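You operate a simulated robot arm through the tools that you are given. There is no shell and no other tool. Be economical: measure what you need, move in short steps, check, and stop when the job is done.

Carry out the task below with a simulated two-armed robot. There is one attempt and no reset: what you move stays moved.

## Task
Pour the milk from the yellow cup into the orange saucepan and stir the herbs in.
Fine: hold the pan still; cup back; orange spoon back in the orange beaker; brown lid on last. Set down upright: yellow cup.

It is judged by the outcome, as a careful person would: the job done as asked, and still so three seconds after it is handed in. It fails if anything else is knocked over, pushed out of place, dropped, spilled or broken. A push-on lid holds only when it is set on centred and level and pressed home; a screw cap is set on level and turned clockwise until tight.

## Robot
Two 6-joint arms with two-finger parallel grippers on one trunk, on a base that drives. Base frame: it is fixed to the floor where the robot stands at the start and does not move with it; the origin is under the middle of the robot, x ahead of it, y to its left, z up; the surface under the hand at the start is at about z = 750. Units: mm, degrees, N and s.
The left shoulder is at the start at [70, 166, 1445], the right one opposite. With the tool pointing down near the work surface each hand reaches from about 300 to 740 mm from the robot's upright axis, wherever it stands, measured 20 degrees to its own side. Places, roughly: brown cup [-1500, 1000, 250]; orange whisk [-1500, 1250, 1000]. Payload 3.91 kg a hand.
The TCP of each hand is the grasp point between the finger pads, 30 mm short of the fingertips. In the tool frame z runs along the fingers and y along their closing line. Largest opening 110 mm; finger width 20, thickness 10; the body of the gripper, 48 by 112 mm, starts 55 mm behind the TCP.
Orientation is that of the tool frame in the base frame, as a unit quaternion [w, x, y, z]. With the fingers straight down and closing along the base's y, the tool's x points along the base's -x, its y along +y and its z along -z.

## Interface
- The arms move only by the tool drive_tool. It takes "left_targets", "right_targets" or both (then of equal length, played together; a hand with none holds still); each is a list of rows, each a list of 6 numbers: the shift along the tool's x, y, z in units of 200 mm (1.0 is 200 mm), then the turn, a rotation vector about the tool's x, y, z in units of 45 degrees (1.0 is 45 degrees). In form: [[dx, dy, dz, rx, ry, rz], ...]. A call has 1 to 20 rows; each row is the pose to reach, as a shift and turn from the pose commanded when the call began, along the tool's axes at that moment. "left_fingers" and "right_fingers" are, for a hand that has rows, the finger opening in mm, from 0 to 110, set as the call begins (left out, the last holds). A call with a number of a shift or a turn outside -1 to 1 is refused whole. Rows are played at 5 a second. More than 50 mm and 8.6 degrees between two rows, or a gripper value outside its range, and nothing of the call is played. A pose out of reach is approached as far as the arm can. The call stops where the force on the tool passes 40 N (or 10 N more than at its start, if that is more) or the arm is blocked; 0.2 s more then pass. The fingers move at their own pace (about 108 mm/s each) and stop on an object; they squeeze with about 23 N. The grip force told is the motor's: it shows also when the fingers shut on nothing. Time passes only in rows, and 0.2 s behind the last, so rows that repeat a pose let the fingers close. The reply holds the time, the measured pose of the TCP, the force on the tool along the base axes, the opening and the grip force, in the units named above and with some noise, with the torque about the TCP (base axes, N m) and any sound that the robot's microphone picked up.
- Cameras (640 x 400 px; columns grow to the right, rows downward): "scene" is now at [119.9, -2.5, 1642.1]; the picture's right is [-0.03, -1.00, 0.00], its down [-0.84, 0.02, -0.55] and it looks along [0.55, -0.01, -0.84] (base axes); focal length 248 px, centre (320, 200). "left" rides on the left gripper at [77, -7, -114] in its tool frame; the picture's right is [0.09, 1.00, 0.00], its down [-0.80, 0.07, -0.59] and it looks along [-0.59, 0.05, 0.80] (tool axes); focal length 270 px, centre (320, 200). "right" rides on the right gripper at [77, 7, -114] in its tool frame; the picture's right is [-0.09, 1.00, 0.00], its down [-0.80, -0.07, -0.59] and it looks along [-0.59, -0.05, 0.80] (tool axes); focal length 270 px, centre (320, 200). There is no depth. A picture from a camera that has moved, and an enlarged one, comes with that camera's place and axes in the base frame and with its lens.
- get_image(camera): a new picture of that camera. The clock stands still meanwhile.
- raise_lower(by): slides the trunk up (or, below 0, down) by that many mm; the arms and the scene camera ride with it, the base frame stays. It gives what a move gives, with no picture.
- drive_base(legs): drives the robot by 1 to 6 legs, each [ahead, left, turn to the left] in mm, mm and degrees, along the robot's own axes; the way and the turn of a leg run together, so that a leg with both is an arc; at most 1500 mm and 180 degrees a leg. The arms and the cameras ride along, it lands a little off, and it stops where it bumps. It gives what a move gives.
- head_to(pan, tilt): turns the head with the scene camera to pan (to the left, within 86 degrees either way) and tilt (down, from -29 to 69), counted from straight ahead of the robot. It gives what a move gives.
- enlarge(camera, box): a new picture of the part [left, top, right, bottom] of that camera's present view, enlarged. The clock stands still meanwhile.
- finish_job(): hands the job in; it is judged then, once.

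Go step by step. Nothing tells you exact positions but the pictures and the camera data: compare them with the known pose of the tool, close in by small moves and look again before you grip or let go. The budget is 120 turns and 88 pictures, counting those below and the enlarged ones. Unless the task says otherwise, let go and move clear before handing in, and close with one line.

The tools are called as name(argument=value, ...) on one line, values as JSON. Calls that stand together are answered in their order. drive_tool: Moves the arms, as the interface text tells. Its arguments: {"type":"object","properties":{"left_targets":{"type":"array","items":{"type":"array","items":{"type":"number"}}},"left_fingers":{"type":"number"},"right_targets":{"type":"array","items":{"type":"array","items":{"type":"number"}}},"right_fingers":{"type":"number"}},"required":[]} The other tools are called the same way: raise_lower (by) slides the trunk up or down; drive_base (legs) drives the base; head_to (pan, tilt) turns the head that bears the scene camera; get_image (camera) takes a picture; enlarge (camera, box) takes an enlarged picture of a part of a camera's view; finish_job () hands the job in.

At the start:

```text
time: 0.0
left_tcp_pos: [643.7, 144.6, 999.5]
left_tool_rot: [0.0, 0.0, 1.0, 0.0]
left_force: [-0.9, -0.1, 0.6]
left_ft_torque: [-0.01, -0.01, -0.03]
left_width: 109.8
left_grasp_force: 0.1
right_tcp_pos: [541.9, -261.0, 1001.0]
right_tool_rot: [0.0, 0.0, 1.0, 0.0]
right_force: [0.0, 0.5, -0.4]
right_ft_torque: [-0.01, -0.03, 0.02]
right_width: 109.7
right_grasp_force: 0.1
trunk travel left (down, up): [-940.0, 0.0]
robot x, y, heading: [-0.6, -1.7, -0.2]
head pan, tilt: [-1.4, 56.9]
```

scene: 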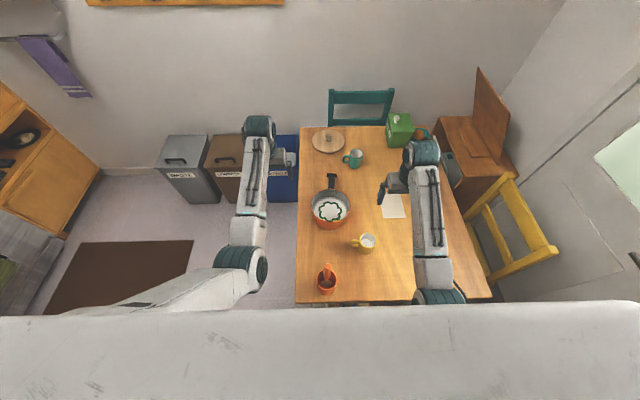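
right: 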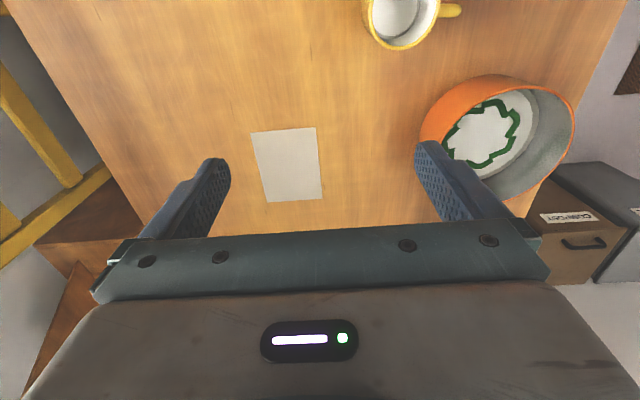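
left: 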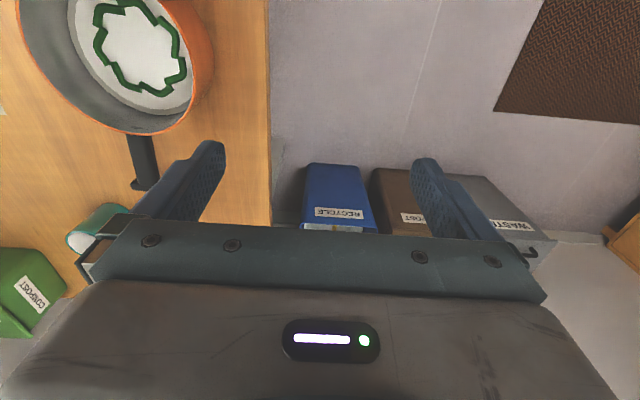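

I see a table with the orange saucepan (handle pointing away from me), the yellow cup, the orange beaker with spoon, and a round wooden lid at the far end. I'll take enlarged views to measure.

enlarge(camera="scene", box=[290, 110, 450, 210])

enlarge(camera="scene", box=[290, 200, 450, 300])

```text
4.00 times, centred on (370, 160) of scene
camera zoom: at [119.9, -2.5, 1642.1], right [-0.03, -1.0, 0.0], down [-0.84, 0.02, -0.55], along [0.55, -0.01, -0.84], focal length 990 px, centre (120, 360)
```

zoom: 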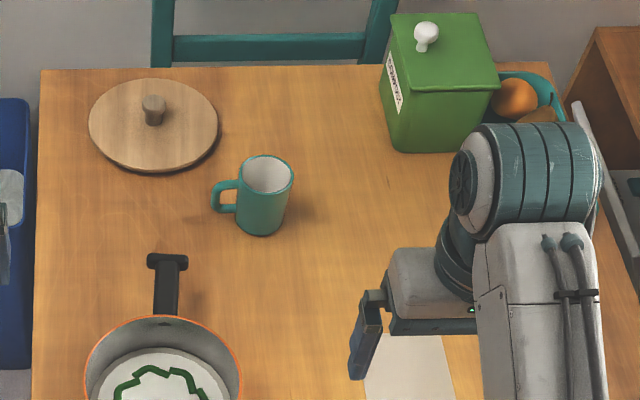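

```text
4.00 times, centred on (370, 250) of scene
camera zoom: at [119.9, -2.5, 1642.1], right [-0.03, -1.0, 0.0], down [-0.84, 0.02, -0.55], along [0.55, -0.01, -0.84], focal length 990 px, centre (120, 0)
```

zoom: 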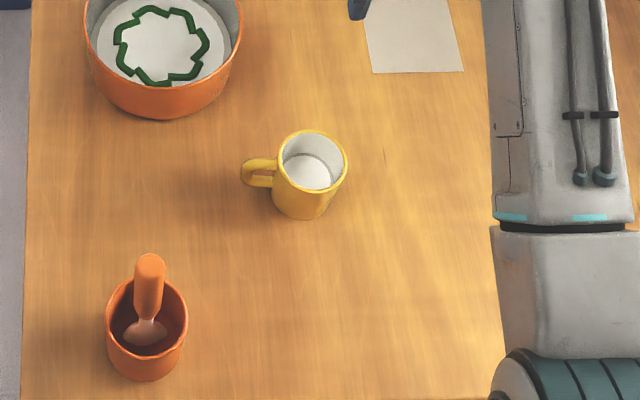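

Estimated places on the table (z 750): cup (480,-185), pan centre (635,-58) with its handle out to x≈790, beaker (350,-30), lid (1046,-69). The lid is out of reach from here, so I'll drive round to the table's left side and face it. From there the left hand can take the handle and lid, and the right hand the cup and spoon.

drive_base(legs=[[0, 470, 0], [690, 0, 0], [0, 0, -90]])

head_to(pan=0, tilt=57)

get_image(camera="scene")

```text
time: 9.9
left_tcp_pos: [843.6, -178.5, 1000.2]
left_tool_rot: [0.0, 0.7, 0.714, 0.001]
left_force: [0.1, 0.2, 0.9]
left_ft_torque: [0.0, 0.01, 0.01]
left_width: 109.9
left_grasp_force: 0.1
right_tcp_pos: [433.1, -84.3, 1000.1]
right_tool_rot: [0.0, 0.7, 0.714, 0.0]
right_force: [-0.3, 0.5, 0.2]
right_ft_torque: [-0.01, 0.0, 0.0]
right_width: 109.9
right_grasp_force: 0.1
trunk travel left (down, up): [-940.0, 0.0]
robot x, y, heading: [682.1, 458.1, -89.0]
head pan, tilt: [-1.4, 56.9]
```

```text
time: 10.6
left_tcp_pos: [843.9, -178.6, 999.7]
left_tool_rot: [0.0, 0.7, 0.714, 0.0]
left_force: [-0.3, 0.7, 0.1]
left_ft_torque: [0.01, 0.04, 0.02]
left_width: 110.1
left_grasp_force: 0.1
right_tcp_pos: [433.0, -84.5, 998.5]
right_tool_rot: [0.0, 0.7, 0.714, 0.0]
right_force: [-0.4, -0.2, -0.2]
right_ft_torque: [0.02, 0.0, 0.02]
right_width: 110.2
right_grasp_force: 0.1
trunk travel left (down, up): [-940.0, 0.0]
robot x, y, heading: [684.8, 461.0, -89.1]
head pan, tilt: [0.0, 57.0]
```

```text
82 pictures are left
camera scene: at [686.5, 341.6, 1641.9], right [-1.0, -0.02, 0.0], down [-0.02, 0.84, -0.54], along [0.01, -0.54, -0.84], focal length 248 px, centre (320, 200)
```

scene: 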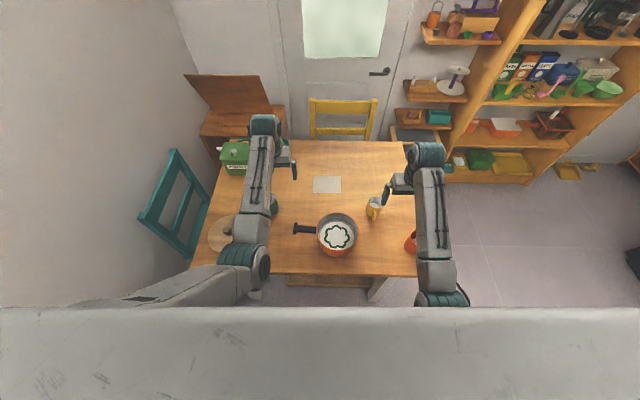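

The view from the side is good. I'll move 60 mm closer and enlarge the views to measure things.

drive_base(legs=[[60, 0, 0]])

enlarge(camera="scene", box=[280, 180, 440, 280])

get_image(camera="right")

get_image(camera="left")

```text
time: 11.5
left_tcp_pos: [844.8, -230.9, 1004.7]
left_tool_rot: [0.002, 0.7, 0.714, -0.002]
left_force: [1.0, 0.4, 0.2]
left_ft_torque: [-0.03, 0.01, 0.0]
left_width: 110.1
left_grasp_force: 0.1
right_tcp_pos: [434.7, -136.0, 1001.9]
right_tool_rot: [0.003, 0.7, 0.714, -0.002]
right_force: [0.4, 1.7, 0.1]
right_ft_torque: [-0.04, 0.03, -0.03]
right_width: 109.9
right_grasp_force: 0.2
trunk travel left (down, up): [-940.0, 0.0]
robot x, y, heading: [686.0, 402.8, -88.7]
head pan, tilt: [0.0, 57.0]
```

```text
4.00 times, centred on (360, 230) of scene
camera zoom: at [687.6, 294.3, 1643.0], right [-1.0, -0.02, 0.0], down [-0.02, 0.83, -0.55], along [0.01, -0.55, -0.83], focal length 990 px, centre (160, 80)
```

zoom: 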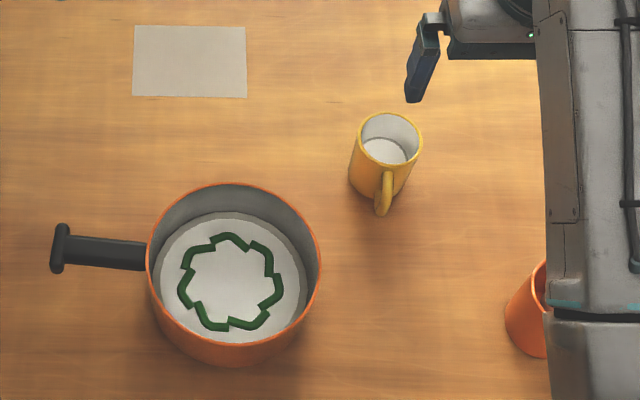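

```text
80 pictures are left
camera right: at [439.0, -58.0, 1118.0], right [1.0, -0.07, 0.0], down [-0.05, -0.8, 0.6], along [-0.04, -0.6, -0.8], focal length 270 px, centre (320, 200)
```

right: 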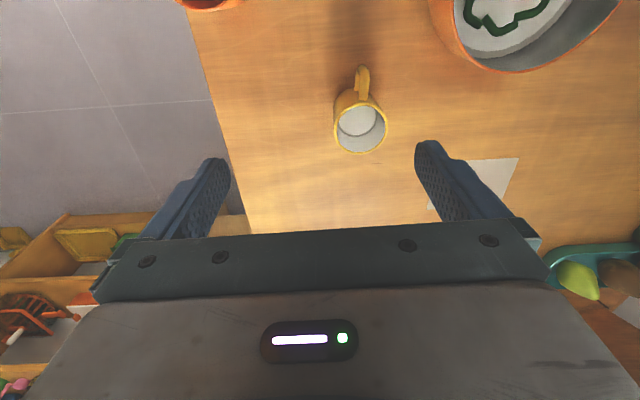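

```text
79 pictures are left
camera left: at [836.6, -153.2, 1119.2], right [0.99, 0.11, 0.0], down [0.09, -0.79, 0.6], along [0.06, -0.6, -0.8], focal length 270 px, centre (320, 200)
```

left: 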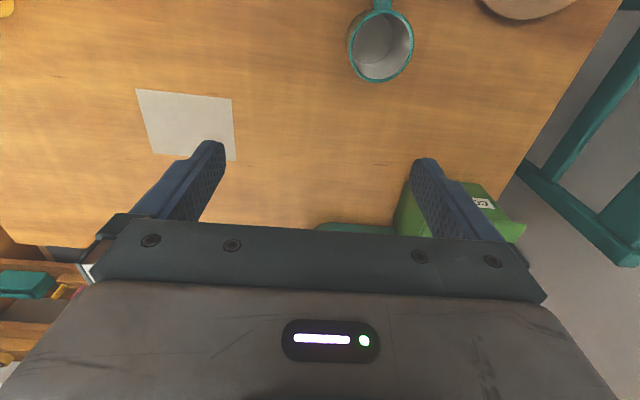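

The second view agrees with the first. Cup centre is about (478,-182) with rim z≈820 and its handle toward me. Pan centre is (631,-56), and the handle runs to x≈786 at z≈818. I'll turn the left hand to straddle the pan handle and pitch the right hand for a forward-down grip on the cup body, both kept high.

drive_tool(left_targets=[[0.13, -0.07, 0, 0, 0, 0.167], [0.27, -0.14, 0, 0, 0, 0.333], [0.4, -0.21, 0, 0, 0, 0.5], [0.53, -0.28, 0, 0, 0, 0.667], [0.66, -0.34, 0, 0, 0, 0.833], [0.8, -0.4, 0, 0, 0, 1.0]], right_targets=[[0.06, 0.035, 0, 0, -0.167, 0], [0.12, 0.07, 0, 0, -0.333, 0], [0.19, 0.107, 0, 0, -0.5, 0], [0.25, 0.14, 0, 0, -0.667, 0], [0.31, 0.18, 0, 0, -0.833, 0], [0.38, 0.215, 0, 0, -1.0, 0]])

```text
time: 12.6
left_tcp_pos: [871.8, -129.4, 992.8]
left_tool_rot: [0.044, 0.859, 0.507, 0.064]
left_force: [-0.4, 0.9, 1.0]
left_ft_torque: [-0.06, 0.02, 0.04]
left_width: 110.2
left_grasp_force: 0.0
left hand out of reach, approached as far as the arm can: row 5
right_tcp_pos: [463.6, -83.5, 1003.4]
right_tool_rot: [0.202, 0.671, 0.685, -0.199]
right_force: [-0.2, 0.1, 0.1]
right_ft_torque: [-0.04, -0.02, -0.02]
right_width: 109.9
right_grasp_force: 0.1
trunk travel left (down, up): [-940.0, 0.0]
robot x, y, heading: [687.4, 406.8, -88.7]
head pan, tilt: [0.0, 57.0]
stopped in row 5 (left hand): the arm was blocked; the commanded pose is now the measured one
```

The left wrist won't turn that way, so I'll turn it the opposite way while finishing the right hand's pitch.

drive_tool(left_targets=[[-0.033, -0.017, -0.007, 0.013, 0.009, -0.176], [-0.066, -0.033, -0.014, 0.026, 0.018, -0.352], [-0.1, -0.05, -0.021, 0.039, 0.027, -0.528], [-0.133, -0.066, -0.028, 0.052, 0.036, -0.704], [-0.166, -0.083, -0.035, 0.065, 0.045, -0.88]], right_targets=[[0.04, 0.014, 0.023, 0, -0.08, 0], [0.08, 0.029, 0.047, 0, -0.15, 0], [0.13, 0.043, 0.07, 0, -0.23, 0], [0.17, 0.058, 0.094, 0, -0.3, 0], [0.216, 0.072, 0.117, 0, -0.38, 0]])

```text
time: 14.0
left_tcp_pos: [864.6, -148.3, 980.7]
left_tool_rot: [0.039, 0.63, 0.773, 0.069]
left_force: [-0.1, 1.0, 0.2]
left_ft_torque: [0.0, -0.04, 0.01]
left_width: 110.0
left_grasp_force: 0.1
right_tcp_pos: [479.1, -65.7, 956.4]
right_tool_rot: [0.301, 0.635, 0.647, -0.296]
right_force: [0.0, -0.1, -0.6]
right_ft_torque: [0.0, 0.0, 0.02]
right_width: 110.1
right_grasp_force: 0.1
trunk travel left (down, up): [-940.0, 0.0]
robot x, y, heading: [683.8, 402.8, -89.1]
head pan, tilt: [0.0, 57.0]
stopped in row 5 (left hand): the arm was blocked; the commanded pose is now the measured one
```

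The left arm reports being blocked, so I'll look at why.

get_image(camera="scene")

get_image(camera="left")

```text
78 pictures are left
camera scene: at [687.8, 281.6, 1641.9], right [-1.0, -0.02, 0.0], down [-0.02, 0.84, -0.54], along [0.01, -0.54, -0.84], focal length 248 px, centre (320, 200)
```

scene: 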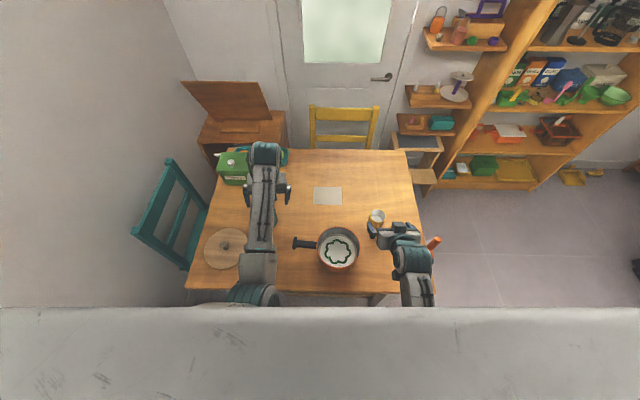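

```text
77 pictures are left
camera left: at [826.0, -80.3, 1094.5], right [0.95, 0.28, 0.16], down [0.14, -0.8, 0.58], along [0.29, -0.52, -0.8], focal length 270 px, centre (320, 200)
```

left: 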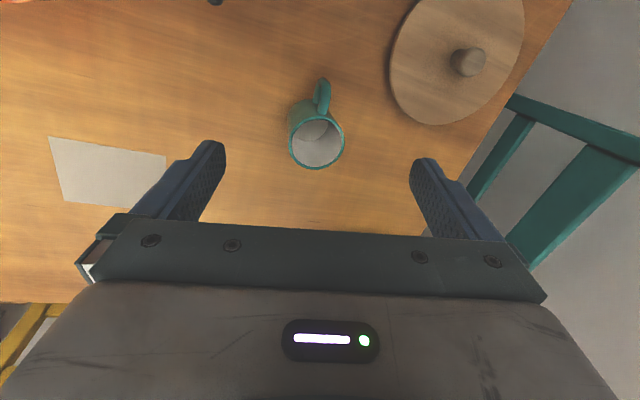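

No visible obstruction, so it's likely a wrist limit. I'll level the left hand and turn it the other way in a separate move.

drive_tool(left_targets=[[0.006, -0.03, -0.025, 0.041, 0.005, -0.15], [0.012, -0.06, -0.05, 0.082, 0.01, -0.3], [0.018, -0.09, -0.075, 0.123, 0.015, -0.45], [0.024, -0.12, -0.1, 0.164, 0.02, -0.6], [0.03, -0.157, -0.125, 0.205, 0.026, -0.75], [0.03, -0.157, -0.125, 0.205, 0.026, -0.75]])

```text
time: 15.4
left_tcp_pos: [846.7, -151.5, 999.9]
left_tool_rot: [0.014, 0.374, 0.927, 0.002]
left_force: [-0.1, -0.4, -0.6]
left_ft_torque: [-0.01, 0.0, 0.03]
left_width: 109.9
left_grasp_force: 0.0
right_tcp_pos: [479.0, -65.7, 957.9]
right_tool_rot: [0.301, 0.634, 0.648, -0.295]
right_force: [0.1, 0.0, -0.9]
right_ft_torque: [0.01, 0.0, 0.03]
right_width: 110.0
right_grasp_force: 0.1
trunk travel left (down, up): [-940.0, 0.0]
robot x, y, heading: [688.0, 402.2, -88.7]
head pan, tilt: [0.0, 57.0]
```

drive_tool(left_targets=[[0.09, 0, 0.03, 0, 0.004, -0.14], [0.18, 0, 0.06, 0, 0.008, -0.28], [0.27, 0, 0.09, 0, 0.013, -0.42], [0.36, 0, 0.12, 0, 0.017, -0.56], [0.45, -0.005, 0.15, 0, 0.021, -0.7], [0.54, -0.01, 0.18, 0, 0.026, -0.84], [0.626, -0.01, 0.2, 0, 0.03, -0.975], [0.626, -0.01, 0.2, 0, 0.03, -0.975]])

get_image(camera="left")

get_image(camera="right")

```text
time: 16.4
left_tcp_pos: [870.3, -113.2, 971.4]
left_tool_rot: [0.068, 0.187, 0.98, 0.011]
left_force: [1.3, -0.5, -0.7]
left_ft_torque: [0.01, -0.01, -0.02]
left_width: 109.9
left_grasp_force: 0.0
left hand out of reach, approached as far as the arm can: row 4
right_tcp_pos: [479.8, -65.8, 958.1]
right_tool_rot: [0.301, 0.634, 0.648, -0.295]
right_force: [-0.3, 0.3, -0.1]
right_ft_torque: [-0.03, -0.01, 0.03]
right_width: 110.0
right_grasp_force: 0.0
trunk travel left (down, up): [-940.0, 0.0]
robot x, y, heading: [685.3, 403.0, -88.7]
head pan, tilt: [0.0, 57.0]
stopped in row 4 (left hand): the arm was blocked; the commanded pose is now the measured one
```

```text
76 pictures are left
camera left: at [781.7, -91.4, 1074.6], right [0.28, 0.96, 0.04], down [0.68, -0.23, 0.7], along [0.67, -0.17, -0.72], focal length 270 px, centre (320, 200)
```

left: 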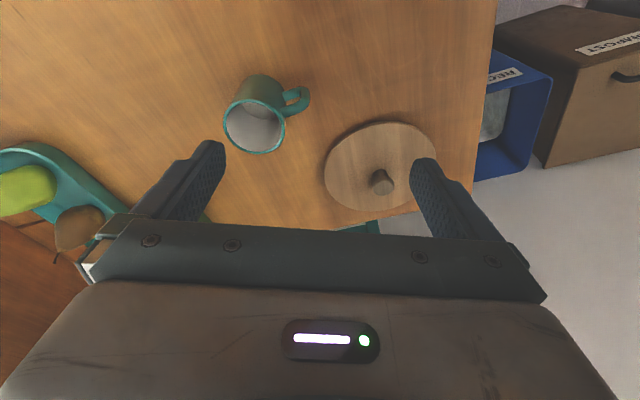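

```text
75 pictures are left
camera right: at [482.5, 73.4, 972.7], right [1.0, -0.04, 0.07], down [-0.07, -0.06, 1.0], along [-0.03, -1.0, -0.06], focal length 270 px, centre (320, 200)
```

right: 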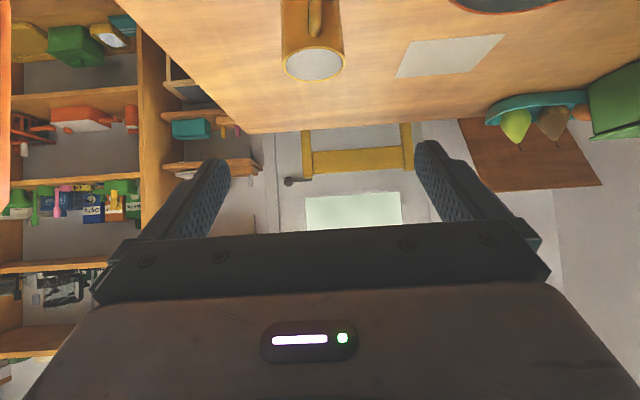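

The left hand can't reach inward with the tool vertical. I'll pitch it to point inward and down at the handle instead, which keeps its wrist outboard.

drive_tool(left_targets=[[0.035, 0.05, 0.012, 0.027, 0.145, -0.056], [0.07, 0.1, 0.025, 0.054, 0.29, -0.112], [0.105, 0.15, 0.037, 0.081, 0.435, -0.168], [0.14, 0.2, 0.05, 0.108, 0.58, -0.223]])

drive_tool(left_targets=[[0, 0, 0, 0.027, 0.145, -0.056], [0, 0, 0, 0.054, 0.29, -0.112], [0, 0, 0, 0.081, 0.435, -0.168], [0, 0, 0, 0.108, 0.58, -0.223], [0, 0, 0, 0.108, 0.58, -0.223]])

get_image(camera="left")

```text
time: 17.4
left_tcp_pos: [860.4, -66.5, 962.1]
left_tool_rot: [-0.164, 0.097, 0.982, 0.005]
left_force: [0.0, 0.5, 0.3]
left_ft_torque: [0.03, -0.03, -0.03]
left_width: 110.0
left_grasp_force: 0.0
right_tcp_pos: [480.0, -63.9, 958.2]
right_tool_rot: [0.301, 0.634, 0.648, -0.296]
right_force: [-0.8, 0.0, 0.7]
right_ft_torque: [0.0, 0.01, -0.03]
right_width: 110.1
right_grasp_force: 0.1
trunk travel left (down, up): [-940.0, 0.0]
robot x, y, heading: [684.9, 401.3, -88.8]
head pan, tilt: [0.0, 57.0]
```

```text
time: 18.6
left_tcp_pos: [859.4, -67.0, 960.3]
left_tool_rot: [-0.383, 0.0, 0.924, 0.0]
left_force: [0.1, 1.1, -0.1]
left_ft_torque: [0.0, -0.01, -0.02]
left_width: 110.1
left_grasp_force: 0.1
right_tcp_pos: [480.4, -64.8, 957.4]
right_tool_rot: [0.301, 0.634, 0.648, -0.295]
right_force: [-0.5, 0.0, 0.3]
right_ft_torque: [0.02, 0.0, -0.03]
right_width: 109.8
right_grasp_force: 0.1
trunk travel left (down, up): [-940.0, 0.0]
robot x, y, heading: [684.6, 405.1, -88.8]
head pan, tilt: [0.0, 57.0]
```

```text
74 pictures are left
camera left: at [887.1, -73.9, 1095.8], right [-0.06, 1.0, 0.06], down [0.99, 0.07, -0.15], along [-0.15, 0.05, -0.99], focal length 270 px, centre (320, 200)
```

left: 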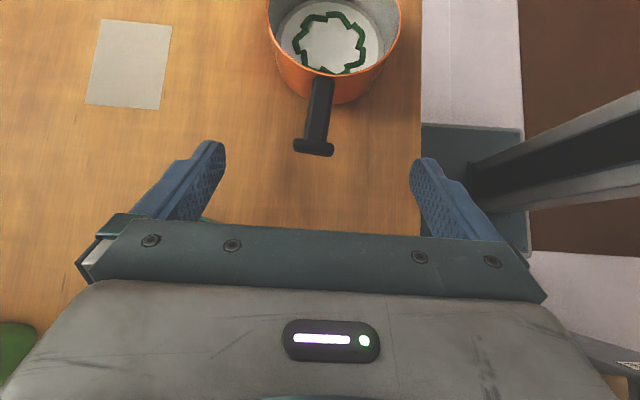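

The pitched pose works: the handle lies between the left fingers at about y -68. I'll bring the left hand most of the way down to the handle and the right hand to its cup approach line.

drive_tool(left_targets=[[-0.03, 0, 0.14, 0, 0, 0], [-0.06, 0, 0.28, 0, 0, 0], [-0.09, -0.004, 0.42, 0, 0, 0], [-0.117, -0.008, 0.55, 0, 0, 0], [-0.117, -0.008, 0.65, 0, 0, 0], [-0.117, -0.008, 0.65, 0, 0, 0]], right_targets=[[0.06, 0, 0.06, 0, 0, 0], [0.12, 0, 0.12, 0, 0, 0], [0.18, -0.005, 0.18, 0, 0, 0], [0.24, -0.01, 0.25, 0, 0, 0], [0.285, -0.0125, 0.325, 0, 0, 0], [0.285, -0.0125, 0.325, 0, 0, 0]])

get_image(camera="left")

get_image(camera="right")

enlarge(camera="scene", box=[280, 180, 440, 280])

```text
time: 20.0
left_tcp_pos: [783.9, -68.0, 850.9]
left_tool_rot: [-0.382, 0.001, 0.924, -0.001]
left_force: [0.8, 0.3, -1.2]
left_ft_torque: [0.0, -0.02, -0.02]
left_width: 110.1
left_grasp_force: 0.1
right_tcp_pos: [478.0, -78.5, 871.9]
right_tool_rot: [0.301, 0.634, 0.648, -0.296]
right_force: [-0.5, 0.2, -0.4]
right_ft_torque: [0.02, 0.02, -0.03]
right_width: 110.3
right_grasp_force: 0.0
trunk travel left (down, up): [-940.0, 0.0]
robot x, y, heading: [690.7, 401.4, -88.9]
head pan, tilt: [0.0, 57.0]
```

```text
73 pictures are left
camera left: at [811.7, -74.9, 986.2], right [-0.06, 1.0, 0.06], down [0.99, 0.07, -0.15], along [-0.15, 0.05, -0.99], focal length 270 px, centre (320, 200)
```

left: 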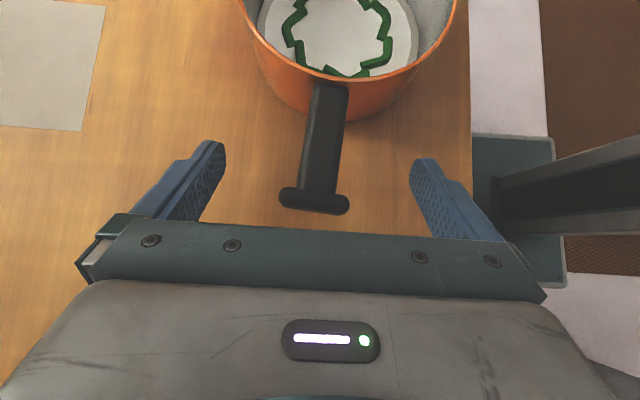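

```text
72 pictures are left
camera right: at [480.2, 59.6, 887.2], right [1.0, -0.04, 0.07], down [-0.07, -0.06, 1.0], along [-0.03, -1.0, -0.06], focal length 270 px, centre (320, 200)
```

right: 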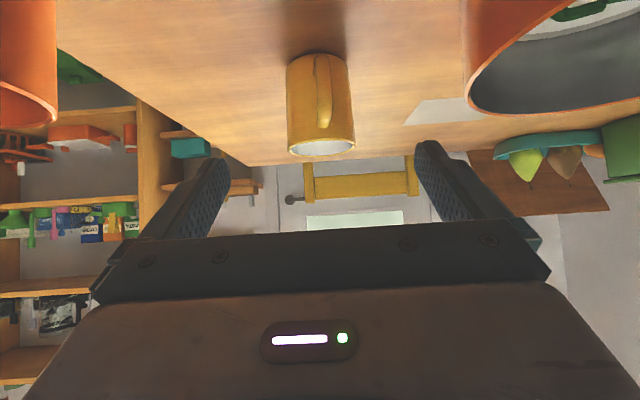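

```text
4.00 times, centred on (360, 230) of scene
camera zoom: at [688.6, 282.6, 1642.0], right [-1.0, -0.02, 0.0], down [-0.02, 0.84, -0.54], along [0.01, -0.54, -0.84], focal length 990 px, centre (160, 80)
```

zoom: 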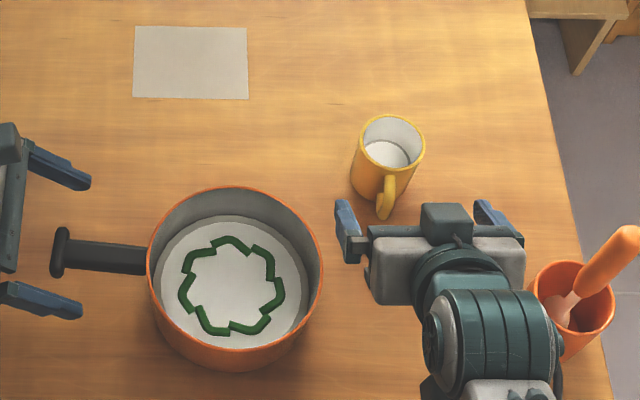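

Both hands are aligned. I'm moving them to their grip poses with the fingers still open.

drive_tool(left_targets=[[0, 0, 0.05, 0, 0, 0], [0, 0, 0.1, 0, 0, 0], [0, 0, 0.15, 0, 0, 0], [0, 0, 0.2, 0, 0, 0], [0, 0, 0.225, 0, 0, 0], [0, 0, 0.225, 0, 0, 0]], right_targets=[[0, 0, 0.12, 0, 0, 0], [0, 0, 0.24, 0, 0, 0], [0, 0, 0.36, 0, 0, 0], [0, 0, 0.48, 0, 0, 0], [0, 0, 0.6, 0, 0, 0], [0, 0, 0.6, 0, 0, 0]])

get_image(camera="left")

get_image(camera="right")

enlarge(camera="scene", box=[280, 180, 440, 280])

```text
time: 21.4
left_tcp_pos: [752.8, -68.2, 819.9]
left_tool_rot: [-0.383, 0.0, 0.924, 0.0]
left_force: [-0.1, 0.4, -0.9]
left_ft_torque: [0.01, 0.0, 0.02]
left_width: 110.4
left_grasp_force: 0.0
right_tcp_pos: [480.5, -170.7, 795.1]
right_tool_rot: [0.301, 0.634, 0.648, -0.295]
right_force: [-0.2, 0.1, -0.2]
right_ft_torque: [0.01, 0.01, 0.01]
right_width: 110.1
right_grasp_force: 0.0
trunk travel left (down, up): [-940.0, 0.0]
robot x, y, heading: [688.4, 404.2, -88.4]
head pan, tilt: [0.0, 57.0]
```

```text
70 pictures are left
camera left: at [779.7, -74.8, 956.0], right [-0.06, 1.0, 0.06], down [0.99, 0.07, -0.15], along [-0.15, 0.05, -0.99], focal length 270 px, centre (320, 200)
```

left: 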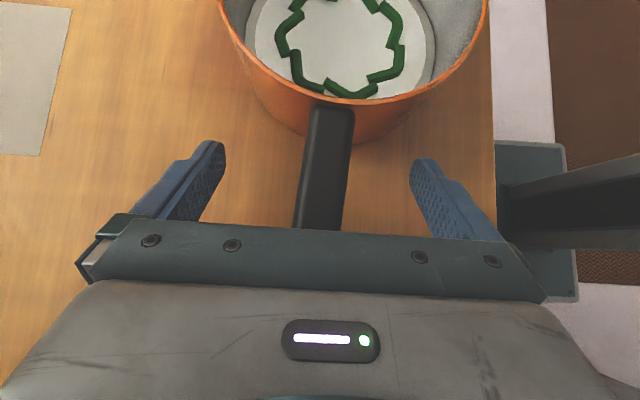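

```text
69 pictures are left
camera right: at [482.9, -32.5, 809.6], right [1.0, -0.04, 0.07], down [-0.07, -0.06, 1.0], along [-0.03, -1.0, -0.06], focal length 270 px, centre (320, 200)
```

right: 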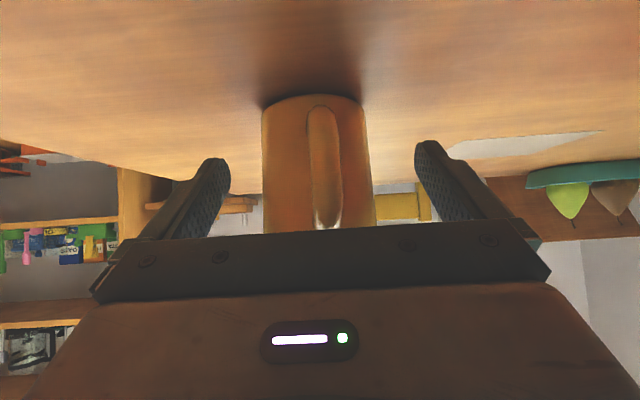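

```text
4.00 times, centred on (360, 230) of scene
camera zoom: at [688.1, 283.2, 1642.0], right [-1.0, -0.02, 0.0], down [-0.02, 0.84, -0.55], along [0.01, -0.55, -0.84], focal length 990 px, centre (160, 80)
```

zoom: 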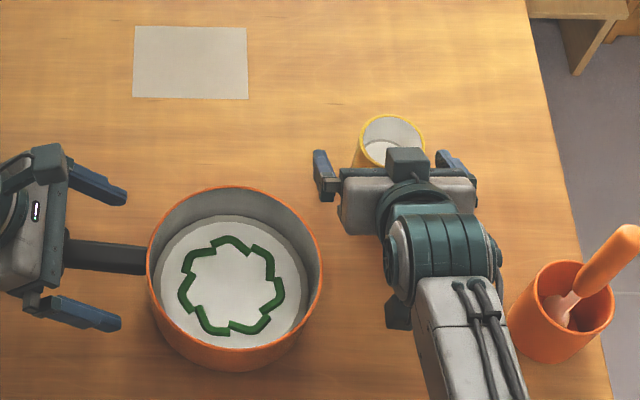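

Both are centred, with no contact forces. I'm closing both grips.

drive_tool(left_targets=[[0, 0, 0, 0, 0, 0], [0, 0, 0, 0, 0, 0], [0, 0, 0, 0, 0, 0], [0, 0, 0, 0, 0, 0], [0, 0, 0, 0, 0, 0]], right_targets=[[0, 0, 0, 0, 0, 0], [0, 0, 0, 0, 0, 0], [0, 0, 0, 0, 0, 0], [0, 0, 0, 0, 0, 0], [0, 0, 0, 0, 0, 0]], left_fingers=5, right_fingers=30)

get_image(camera="left")

get_image(camera="right")

```text
time: 22.6
left_tcp_pos: [753.3, -68.9, 820.6]
left_tool_rot: [-0.383, 0.002, 0.924, 0.001]
left_force: [-0.2, -1.5, 0.5]
left_ft_torque: [-0.08, -0.08, 0.15]
left_width: 26.0
left_grasp_force: 23.3
right_tcp_pos: [481.4, -171.3, 794.8]
right_tool_rot: [0.301, 0.634, 0.648, -0.296]
right_force: [-1.3, 1.8, 1.6]
right_ft_torque: [-0.01, 0.13, -0.03]
right_width: 52.3
right_grasp_force: 23.1
trunk travel left (down, up): [-940.0, 0.0]
robot x, y, heading: [688.6, 405.6, -89.0]
head pan, tilt: [0.0, 57.0]
```

```text
67 pictures are left
camera left: at [779.8, -75.3, 955.7], right [-0.06, 1.0, 0.06], down [0.99, 0.07, -0.15], along [-0.15, 0.05, -0.99], focal length 270 px, centre (320, 200)
```

left: 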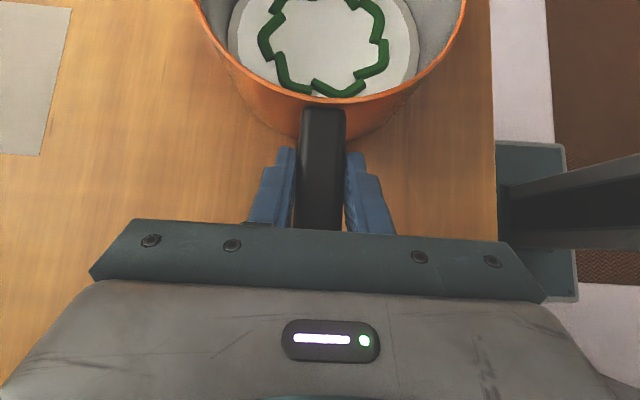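

```text
66 pictures are left
camera right: at [482.9, -32.8, 809.5], right [1.0, -0.04, 0.07], down [-0.07, -0.06, 1.0], along [-0.03, -1.0, -0.07], focal length 270 px, centre (320, 200)
```

right: 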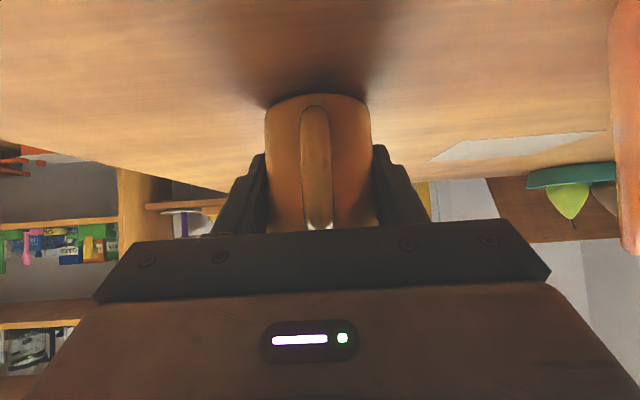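

The left hand grips the handle (26 mm) and the right the cup (52 mm). I'm lifting the cup straight up.

drive_tool(right_targets=[[-0.055, 0, -0.047, 0, 0, 0], [-0.166, 0, -0.14, 0, 0, 0], [-0.277, 0, -0.233, 0, 0, 0], [-0.388, 0, -0.326, 0, 0, 0], [-0.499, 0, -0.419, 0, 0, 0], [-0.555, 0, -0.466, 0, 0, 0], [-0.555, 0, -0.466, 0, 0, 0]])

get_image(camera="scene")

```text
time: 24.2
left_tcp_pos: [752.6, -67.9, 820.2]
left_tool_rot: [-0.383, 0.001, 0.924, 0.0]
left_force: [-0.1, -0.8, -0.1]
left_ft_torque: [-0.01, 0.02, 0.2]
left_width: 25.7
left_grasp_force: 22.9
right_tcp_pos: [478.6, -170.6, 939.2]
right_tool_rot: [0.302, 0.634, 0.648, -0.296]
right_force: [0.7, -0.5, -1.4]
right_ft_torque: [-0.02, -0.03, 0.03]
right_width: 52.8
right_grasp_force: 23.3
trunk travel left (down, up): [-940.0, 0.0]
robot x, y, heading: [682.1, 400.2, -88.8]
head pan, tilt: [0.0, 57.0]
```

```text
65 pictures are left
camera scene: at [688.1, 281.5, 1641.9], right [-1.0, -0.02, 0.0], down [-0.02, 0.84, -0.54], along [0.01, -0.54, -0.84], focal length 248 px, centre (320, 200)
```

scene: 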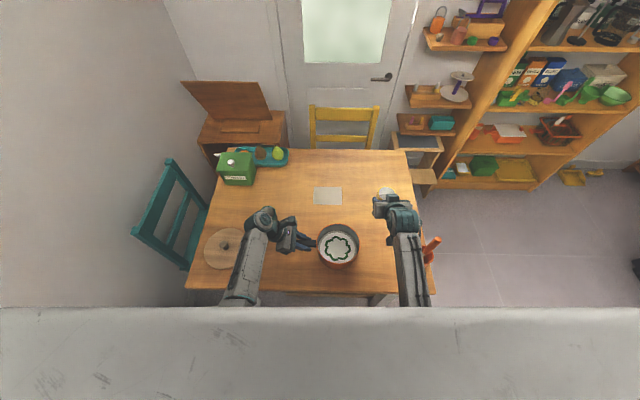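

The cup is held cleanly. The spoon stands tall at about (345,-30), up to z≈970, so I'll yaw the hand only 30° and tilt gently (below the spill angle) while moving toward the pan.

drive_tool(right_targets=[[0.022, 0.076, -0.047, -0.128, 0, -0.107], [0.045, 0.152, -0.095, -0.256, 0, -0.215], [0.067, 0.228, -0.142, -0.384, 0, -0.322], [0.09, 0.305, -0.19, -0.511, 0, -0.429], [0.09, 0.305, -0.19, -0.511, 0, -0.429]])

get_image(camera="scene")

```text
time: 25.4
left_tcp_pos: [753.3, -68.4, 819.2]
left_tool_rot: [-0.383, 0.001, 0.924, 0.0]
left_force: [0.8, -0.8, -1.0]
left_ft_torque: [-0.06, 0.02, 0.14]
left_width: 25.7
left_grasp_force: 22.7
right_tcp_pos: [539.8, -127.0, 949.9]
right_tool_rot: [0.368, 0.444, 0.79, -0.206]
right_force: [-0.2, -0.4, -2.6]
right_ft_torque: [0.0, 0.01, 0.01]
right_width: 52.7
right_grasp_force: 22.9
trunk travel left (down, up): [-940.0, 0.0]
robot x, y, heading: [685.5, 405.6, -88.8]
head pan, tilt: [0.0, 57.0]
```

```text
64 pictures are left
camera scene: at [688.0, 281.6, 1641.9], right [-1.0, -0.02, 0.0], down [-0.02, 0.84, -0.54], along [0.01, -0.54, -0.84], focal length 248 px, centre (320, 200)
```

scene: 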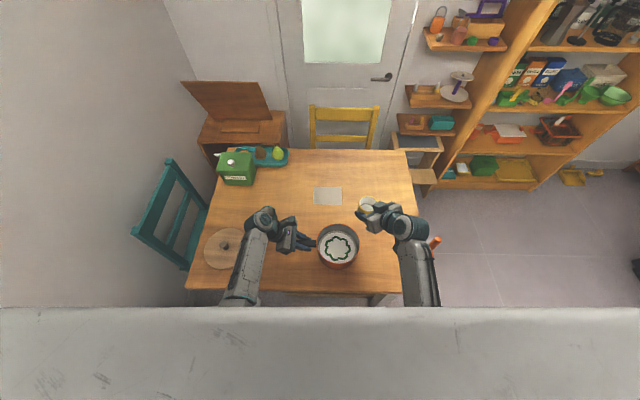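

drive_tool(right_targets=[[0.008, 0.103, -0.017, -0.063, 0, 0.075], [0.016, 0.206, -0.034, -0.126, 0, 0.15], [0.024, 0.308, -0.051, -0.188, 0, 0.224], [0.032, 0.411, -0.068, -0.251, 0, 0.3], [0.04, 0.514, -0.085, -0.314, 0, 0.374], [0.04, 0.514, -0.085, -0.314, 0, 0.374]])

enlarge(camera="scene", box=[280, 180, 440, 280])

```text
time: 26.8
left_tcp_pos: [753.0, -68.4, 820.6]
left_tool_rot: [-0.382, 0.001, 0.924, 0.0]
left_force: [0.0, -0.2, -0.1]
left_ft_torque: [-0.03, 0.05, 0.0]
left_width: 25.7
left_grasp_force: 22.6
right_tcp_pos: [617.4, -59.7, 955.3]
right_tool_rot: [0.446, 0.506, 0.736, -0.051]
right_force: [0.0, 0.3, -2.5]
right_ft_torque: [-0.01, 0.02, 0.0]
right_width: 52.6
right_grasp_force: 22.6
trunk travel left (down, up): [-940.0, 0.0]
robot x, y, heading: [687.8, 400.8, -88.7]
head pan, tilt: [0.0, 57.0]
```

```text
4.00 times, centred on (360, 230) of scene
camera zoom: at [688.1, 281.8, 1641.9], right [-1.0, -0.02, 0.0], down [-0.02, 0.84, -0.54], along [0.01, -0.54, -0.84], focal length 990 px, centre (160, 80)
```

zoom: 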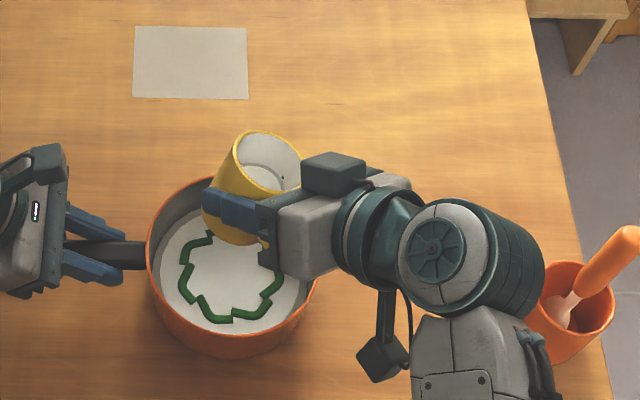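

The cup is over the pan with the milk still in it. I'm tilting it further, slowly, with the lip kept over the pan.

drive_tool(right_targets=[[0.034, 0.022, 0.03, -0.064, 0, 0.077], [0.067, 0.045, 0.06, -0.128, 0, 0.153], [0.1, 0.067, 0.09, -0.193, 0, 0.23], [0.135, 0.09, 0.118, -0.257, 0, 0.306], [0.135, 0.09, 0.118, -0.32, 0, 0.383], [0.135, 0.09, 0.118, -0.386, 0, 0.46], [0.135, 0.09, 0.118, -0.45, 0, 0.536], [0.135, 0.09, 0.118, -0.514, 0, 0.613], [0.135, 0.09, 0.118, -0.579, 0, 0.69], [0.135, 0.09, 0.118, -0.643, 0, 0.766], [0.135, 0.09, 0.118, -0.643, 0, 0.766], [0.135, 0.09, 0.118, -0.643, 0, 0.766]])

enlarge(camera="scene", box=[280, 180, 440, 280])

```text
time: 29.4
left_tcp_pos: [752.3, -68.1, 819.9]
left_tool_rot: [-0.383, 0.001, 0.924, 0.0]
left_force: [1.5, 0.7, 0.1]
left_ft_torque: [0.03, -0.04, 0.01]
left_width: 25.9
left_grasp_force: 22.8
right_tcp_pos: [644.4, -43.1, 929.4]
right_tool_rot: [0.552, 0.574, 0.544, 0.264]
right_force: [0.2, 0.2, -1.8]
right_ft_torque: [0.01, -0.01, 0.02]
right_width: 52.8
right_grasp_force: 23.2
trunk travel left (down, up): [-940.0, 0.0]
robot x, y, heading: [686.1, 404.9, -88.8]
head pan, tilt: [0.0, 57.0]
```

```text
4.00 times, centred on (360, 230) of scene
camera zoom: at [688.2, 281.8, 1641.9], right [-1.0, -0.02, 0.0], down [-0.02, 0.84, -0.54], along [0.01, -0.54, -0.84], focal length 990 px, centre (160, 80)
```

zoom: 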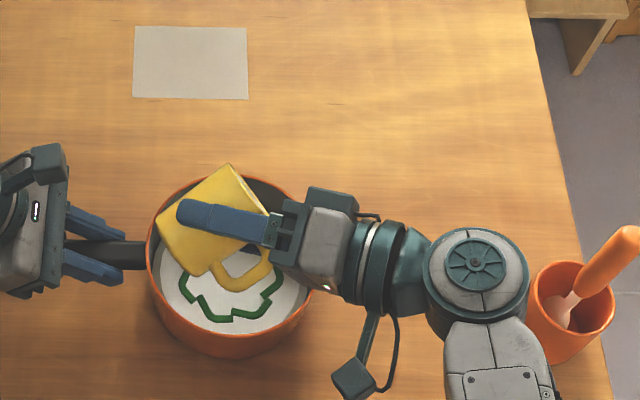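

The milk has begun to flow (the force dropped). I'm tilting on to about 117° and holding there to drain it.

drive_tool(right_targets=[[0, 0, 0, -0.071, 0, 0.085], [0, 0, 0, -0.143, 0, 0.17], [0, 0, 0, -0.214, 0, 0.255], [0, 0, 0, -0.286, 0, 0.34], [0, 0, 0, -0.357, 0, 0.426], [0, 0, 0, -0.428, 0, 0.511], [0, 0, 0, -0.5, 0, 0.596], [0, 0, 0, -0.571, 0, 0.681], [0, 0, 0, -0.643, 0, 0.766], [0, 0, 0, -0.714, 0, 0.851], [0, 0, 0, -0.714, 0, 0.851], [0, 0, 0, -0.714, 0, 0.851], [0, 0, 0, -0.714, 0, 0.851], [0, 0, 0, -0.714, 0, 0.851], [0, 0, 0, -0.714, 0, 0.851], [0, 0, 0, -0.714, 0, 0.851]])

enlarge(camera="scene", box=[280, 180, 440, 280])

get_image(camera="left")

```text
time: 32.8
left_tcp_pos: [753.5, -69.1, 820.1]
left_tool_rot: [-0.382, 0.001, 0.924, 0.0]
left_force: [-0.8, -1.0, -0.3]
left_ft_torque: [0.02, 0.0, -0.03]
left_width: 25.7
left_grasp_force: 23.1
right_tcp_pos: [643.9, -44.8, 928.0]
right_tool_rot: [0.571, 0.548, 0.236, 0.565]
right_force: [-0.3, 1.0, -1.8]
right_ft_torque: [-0.04, -0.03, -0.03]
right_width: 52.3
right_grasp_force: 23.6
trunk travel left (down, up): [-940.0, 0.0]
robot x, y, heading: [685.8, 405.1, -88.8]
head pan, tilt: [0.0, 57.0]
```

```text
4.00 times, centred on (360, 230) of scene
camera zoom: at [688.1, 281.7, 1641.9], right [-1.0, -0.02, 0.0], down [-0.02, 0.84, -0.54], along [0.01, -0.54, -0.84], focal length 990 px, centre (160, 80)
```

zoom: 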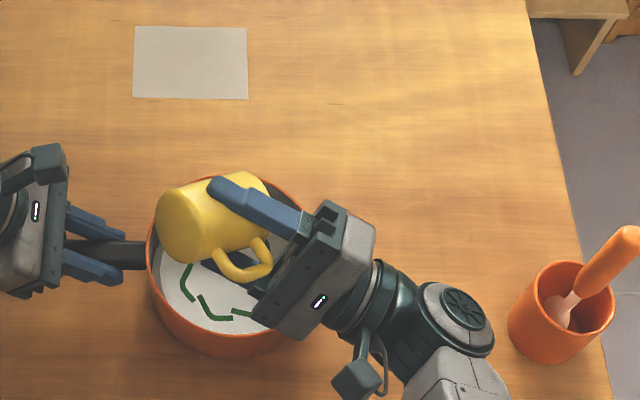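

```text
60 pictures are left
camera left: at [779.8, -75.6, 955.7], right [-0.06, 1.0, 0.06], down [0.99, 0.07, -0.15], along [-0.15, 0.05, -0.99], focal length 270 px, centre (320, 200)
```

left: 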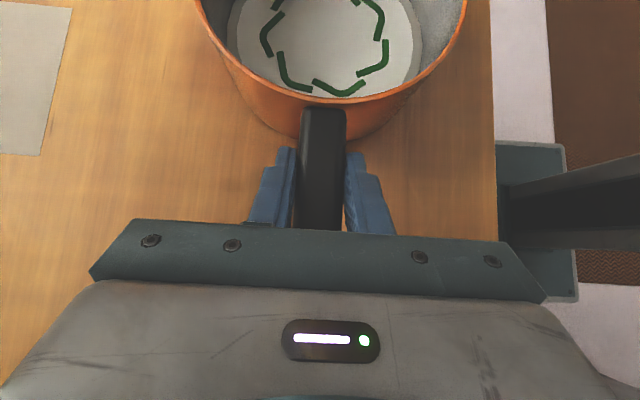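

The milk is in, the pan level has risen, and there's no spill. I'm reversing the motions to bring the cup upright and back above its place.

drive_tool(right_targets=[[0, 0, 0, 0.102, 0, -0.122], [0, 0, 0, 0.204, 0, -0.243], [0, 0, 0, 0.306, 0, -0.365], [0, 0, 0, 0.408, 0, -0.486], [0, 0, 0, 0.51, 0, -0.608], [0, 0, 0, 0.612, 0, -0.729], [0, 0, 0, 0.714, 0, -0.851], [0, 0, 0, 0.714, 0, -0.851]])

drive_tool(right_targets=[[0, 0, 0, 0.107, 0, -0.128], [0, 0, 0, 0.214, 0, -0.255], [0, 0, 0, 0.321, 0, -0.383], [-0.048, 0.021, -0.042, 0.428, 0, -0.511], [-0.095, 0.042, -0.083, 0.535, 0, -0.638], [-0.143, 0.063, -0.125, 0.643, 0, -0.766], [-0.143, 0.063, -0.125, 0.643, 0, -0.766]])

drive_tool(right_targets=[[-0.036, -0.096, -0.008, 0.063, 0, -0.075], [-0.072, -0.19, -0.016, 0.126, 0, -0.15], [-0.108, -0.287, -0.025, 0.188, 0, -0.224], [-0.144, -0.382, -0.033, 0.251, 0, -0.3], [-0.18, -0.478, -0.041, 0.314, 0, -0.374], [-0.18, -0.478, -0.041, 0.314, 0, -0.374]])

drive_tool(right_targets=[[0.003, -0.092, 0.016, 0.128, 0, 0.107], [0.006, -0.184, 0.032, 0.256, 0, 0.215], [0.008, -0.276, 0.048, 0.384, 0, 0.322], [0.011, -0.368, 0.064, 0.511, 0, 0.429], [0.011, -0.368, 0.064, 0.511, 0, 0.429]])

enlarge(camera="scene", box=[280, 180, 440, 280])

```text
time: 34.6
left_tcp_pos: [752.0, -69.3, 819.9]
left_tool_rot: [-0.382, 0.0, 0.924, -0.001]
left_force: [0.6, -0.3, -0.9]
left_ft_torque: [-0.01, -0.03, 0.01]
left_width: 25.8
left_grasp_force: 22.9
right_tcp_pos: [644.4, -43.6, 927.8]
right_tool_rot: [0.552, 0.575, 0.544, 0.262]
right_force: [0.3, 0.1, -2.1]
right_ft_torque: [-0.05, 0.0, 0.0]
right_width: 52.5
right_grasp_force: 23.6
trunk travel left (down, up): [-940.0, 0.0]
robot x, y, heading: [687.6, 402.2, -88.7]
head pan, tilt: [0.0, 57.0]
```

```text
time: 36.2
left_tcp_pos: [753.2, -68.1, 820.7]
left_tool_rot: [-0.383, 0.001, 0.924, 0.0]
left_force: [0.3, 0.0, -0.1]
left_ft_torque: [0.01, -0.02, 0.04]
left_width: 25.9
left_grasp_force: 22.9
right_tcp_pos: [616.9, -59.8, 954.9]
right_tool_rot: [0.445, 0.506, 0.737, -0.051]
right_force: [-0.7, 0.3, -2.1]
right_ft_torque: [0.02, -0.02, 0.01]
right_width: 52.1
right_grasp_force: 22.4
trunk travel left (down, up): [-940.0, 0.0]
robot x, y, heading: [683.0, 401.2, -88.9]
head pan, tilt: [0.0, 57.0]
```

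```text
time: 37.6
left_tcp_pos: [752.6, -67.7, 820.8]
left_tool_rot: [-0.382, 0.0, 0.924, 0.0]
left_force: [0.2, -0.7, 0.2]
left_ft_torque: [0.03, -0.06, 0.01]
left_width: 25.7
left_grasp_force: 23.2
right_tcp_pos: [540.3, -127.3, 948.9]
right_tool_rot: [0.368, 0.444, 0.791, -0.206]
right_force: [-0.5, -0.4, -2.2]
right_ft_torque: [0.01, -0.03, 0.01]
right_width: 52.7
right_grasp_force: 23.1
trunk travel left (down, up): [-940.0, 0.0]
robot x, y, heading: [687.1, 399.0, -88.7]
head pan, tilt: [0.0, 57.0]
```

```text
time: 38.8
left_tcp_pos: [753.7, -68.8, 819.2]
left_tool_rot: [-0.383, 0.001, 0.924, 0.0]
left_force: [0.3, 0.0, 0.1]
left_ft_torque: [0.04, 0.04, 0.08]
left_width: 25.8
left_grasp_force: 22.9
right_tcp_pos: [480.6, -172.8, 938.6]
right_tool_rot: [0.301, 0.634, 0.648, -0.295]
right_force: [0.2, 0.0, -2.2]
right_ft_torque: [0.0, -0.01, 0.02]
right_width: 52.6
right_grasp_force: 22.7
trunk travel left (down, up): [-940.0, 0.0]
robot x, y, heading: [690.3, 401.4, -89.0]
head pan, tilt: [0.0, 57.0]
```

```text
4.00 times, centred on (360, 230) of scene
camera zoom: at [688.0, 281.8, 1641.9], right [-1.0, -0.02, 0.0], down [-0.02, 0.84, -0.54], along [0.01, -0.54, -0.84], focal length 990 px, centre (160, 80)
```

zoom: 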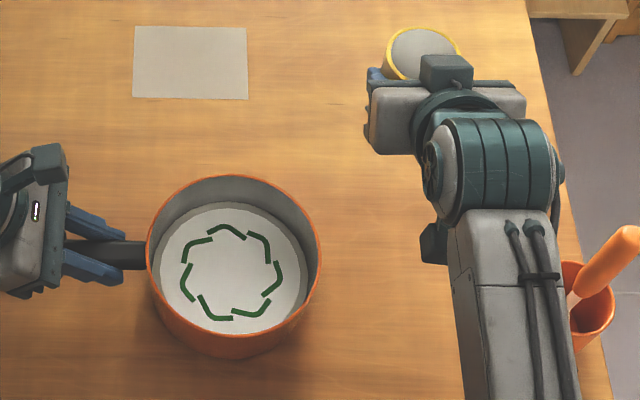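

I'll check that the cup is empty before putting it back.

enlarge(camera="scene", box=[365, 180, 405, 205])

```text
16.00 times, centred on (385, 192) of scene
camera zoom: at [688.0, 281.8, 1641.9], right [-1.0, -0.02, 0.0], down [-0.02, 0.84, -0.54], along [0.01, -0.54, -0.84], focal length 3960 px, centre (-720, 320)
```

zoom: 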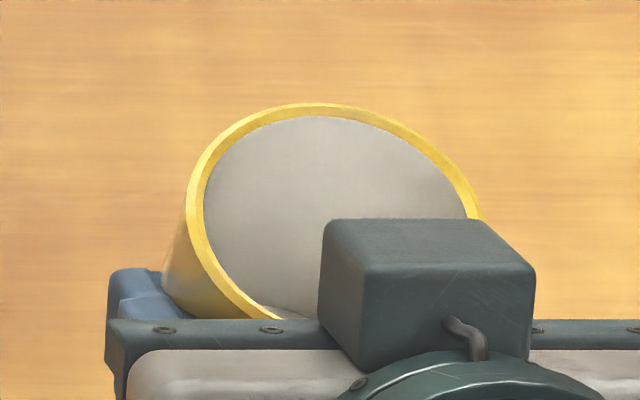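

drive_tool(right_targets=[[0.11, 0, 0.093, 0, 0, 0], [0.22, 0, 0.185, 0, 0, 0], [0.33, 0, 0.277, 0, 0, 0], [0.44, 0, 0.37, 0, 0, 0], [0.5, 0, 0.42, 0, 0, 0], [0.535, 0, 0.449, 0, 0, 0], [0.551, 0, 0.463, 0, 0, 0], [0.551, 0, 0.463, 0, 0, 0]])

get_image(camera="right")

```text
time: 40.6
left_tcp_pos: [752.9, -69.5, 820.1]
left_tool_rot: [-0.383, 0.001, 0.924, -0.001]
left_force: [-0.3, -0.9, 0.7]
left_ft_torque: [0.03, 0.05, 0.01]
left_width: 25.9
left_grasp_force: 22.8
right_tcp_pos: [480.8, -171.2, 794.9]
right_tool_rot: [0.301, 0.634, 0.648, -0.295]
right_force: [0.0, -0.1, -0.2]
right_ft_torque: [-0.02, 0.03, -0.01]
right_width: 52.5
right_grasp_force: 23.0
trunk travel left (down, up): [-940.0, 0.0]
robot x, y, heading: [682.7, 402.6, -88.6]
head pan, tilt: [0.0, 57.0]
```

```text
57 pictures are left
camera right: at [483.5, -32.9, 810.3], right [1.0, -0.04, 0.07], down [-0.07, -0.06, 1.0], along [-0.03, -1.0, -0.06], focal length 270 px, centre (320, 200)
```

right: 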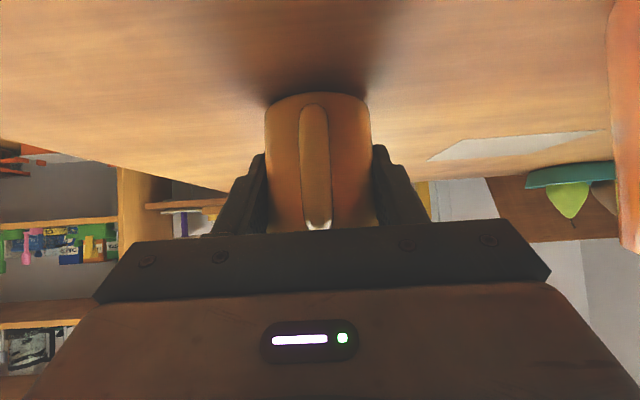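

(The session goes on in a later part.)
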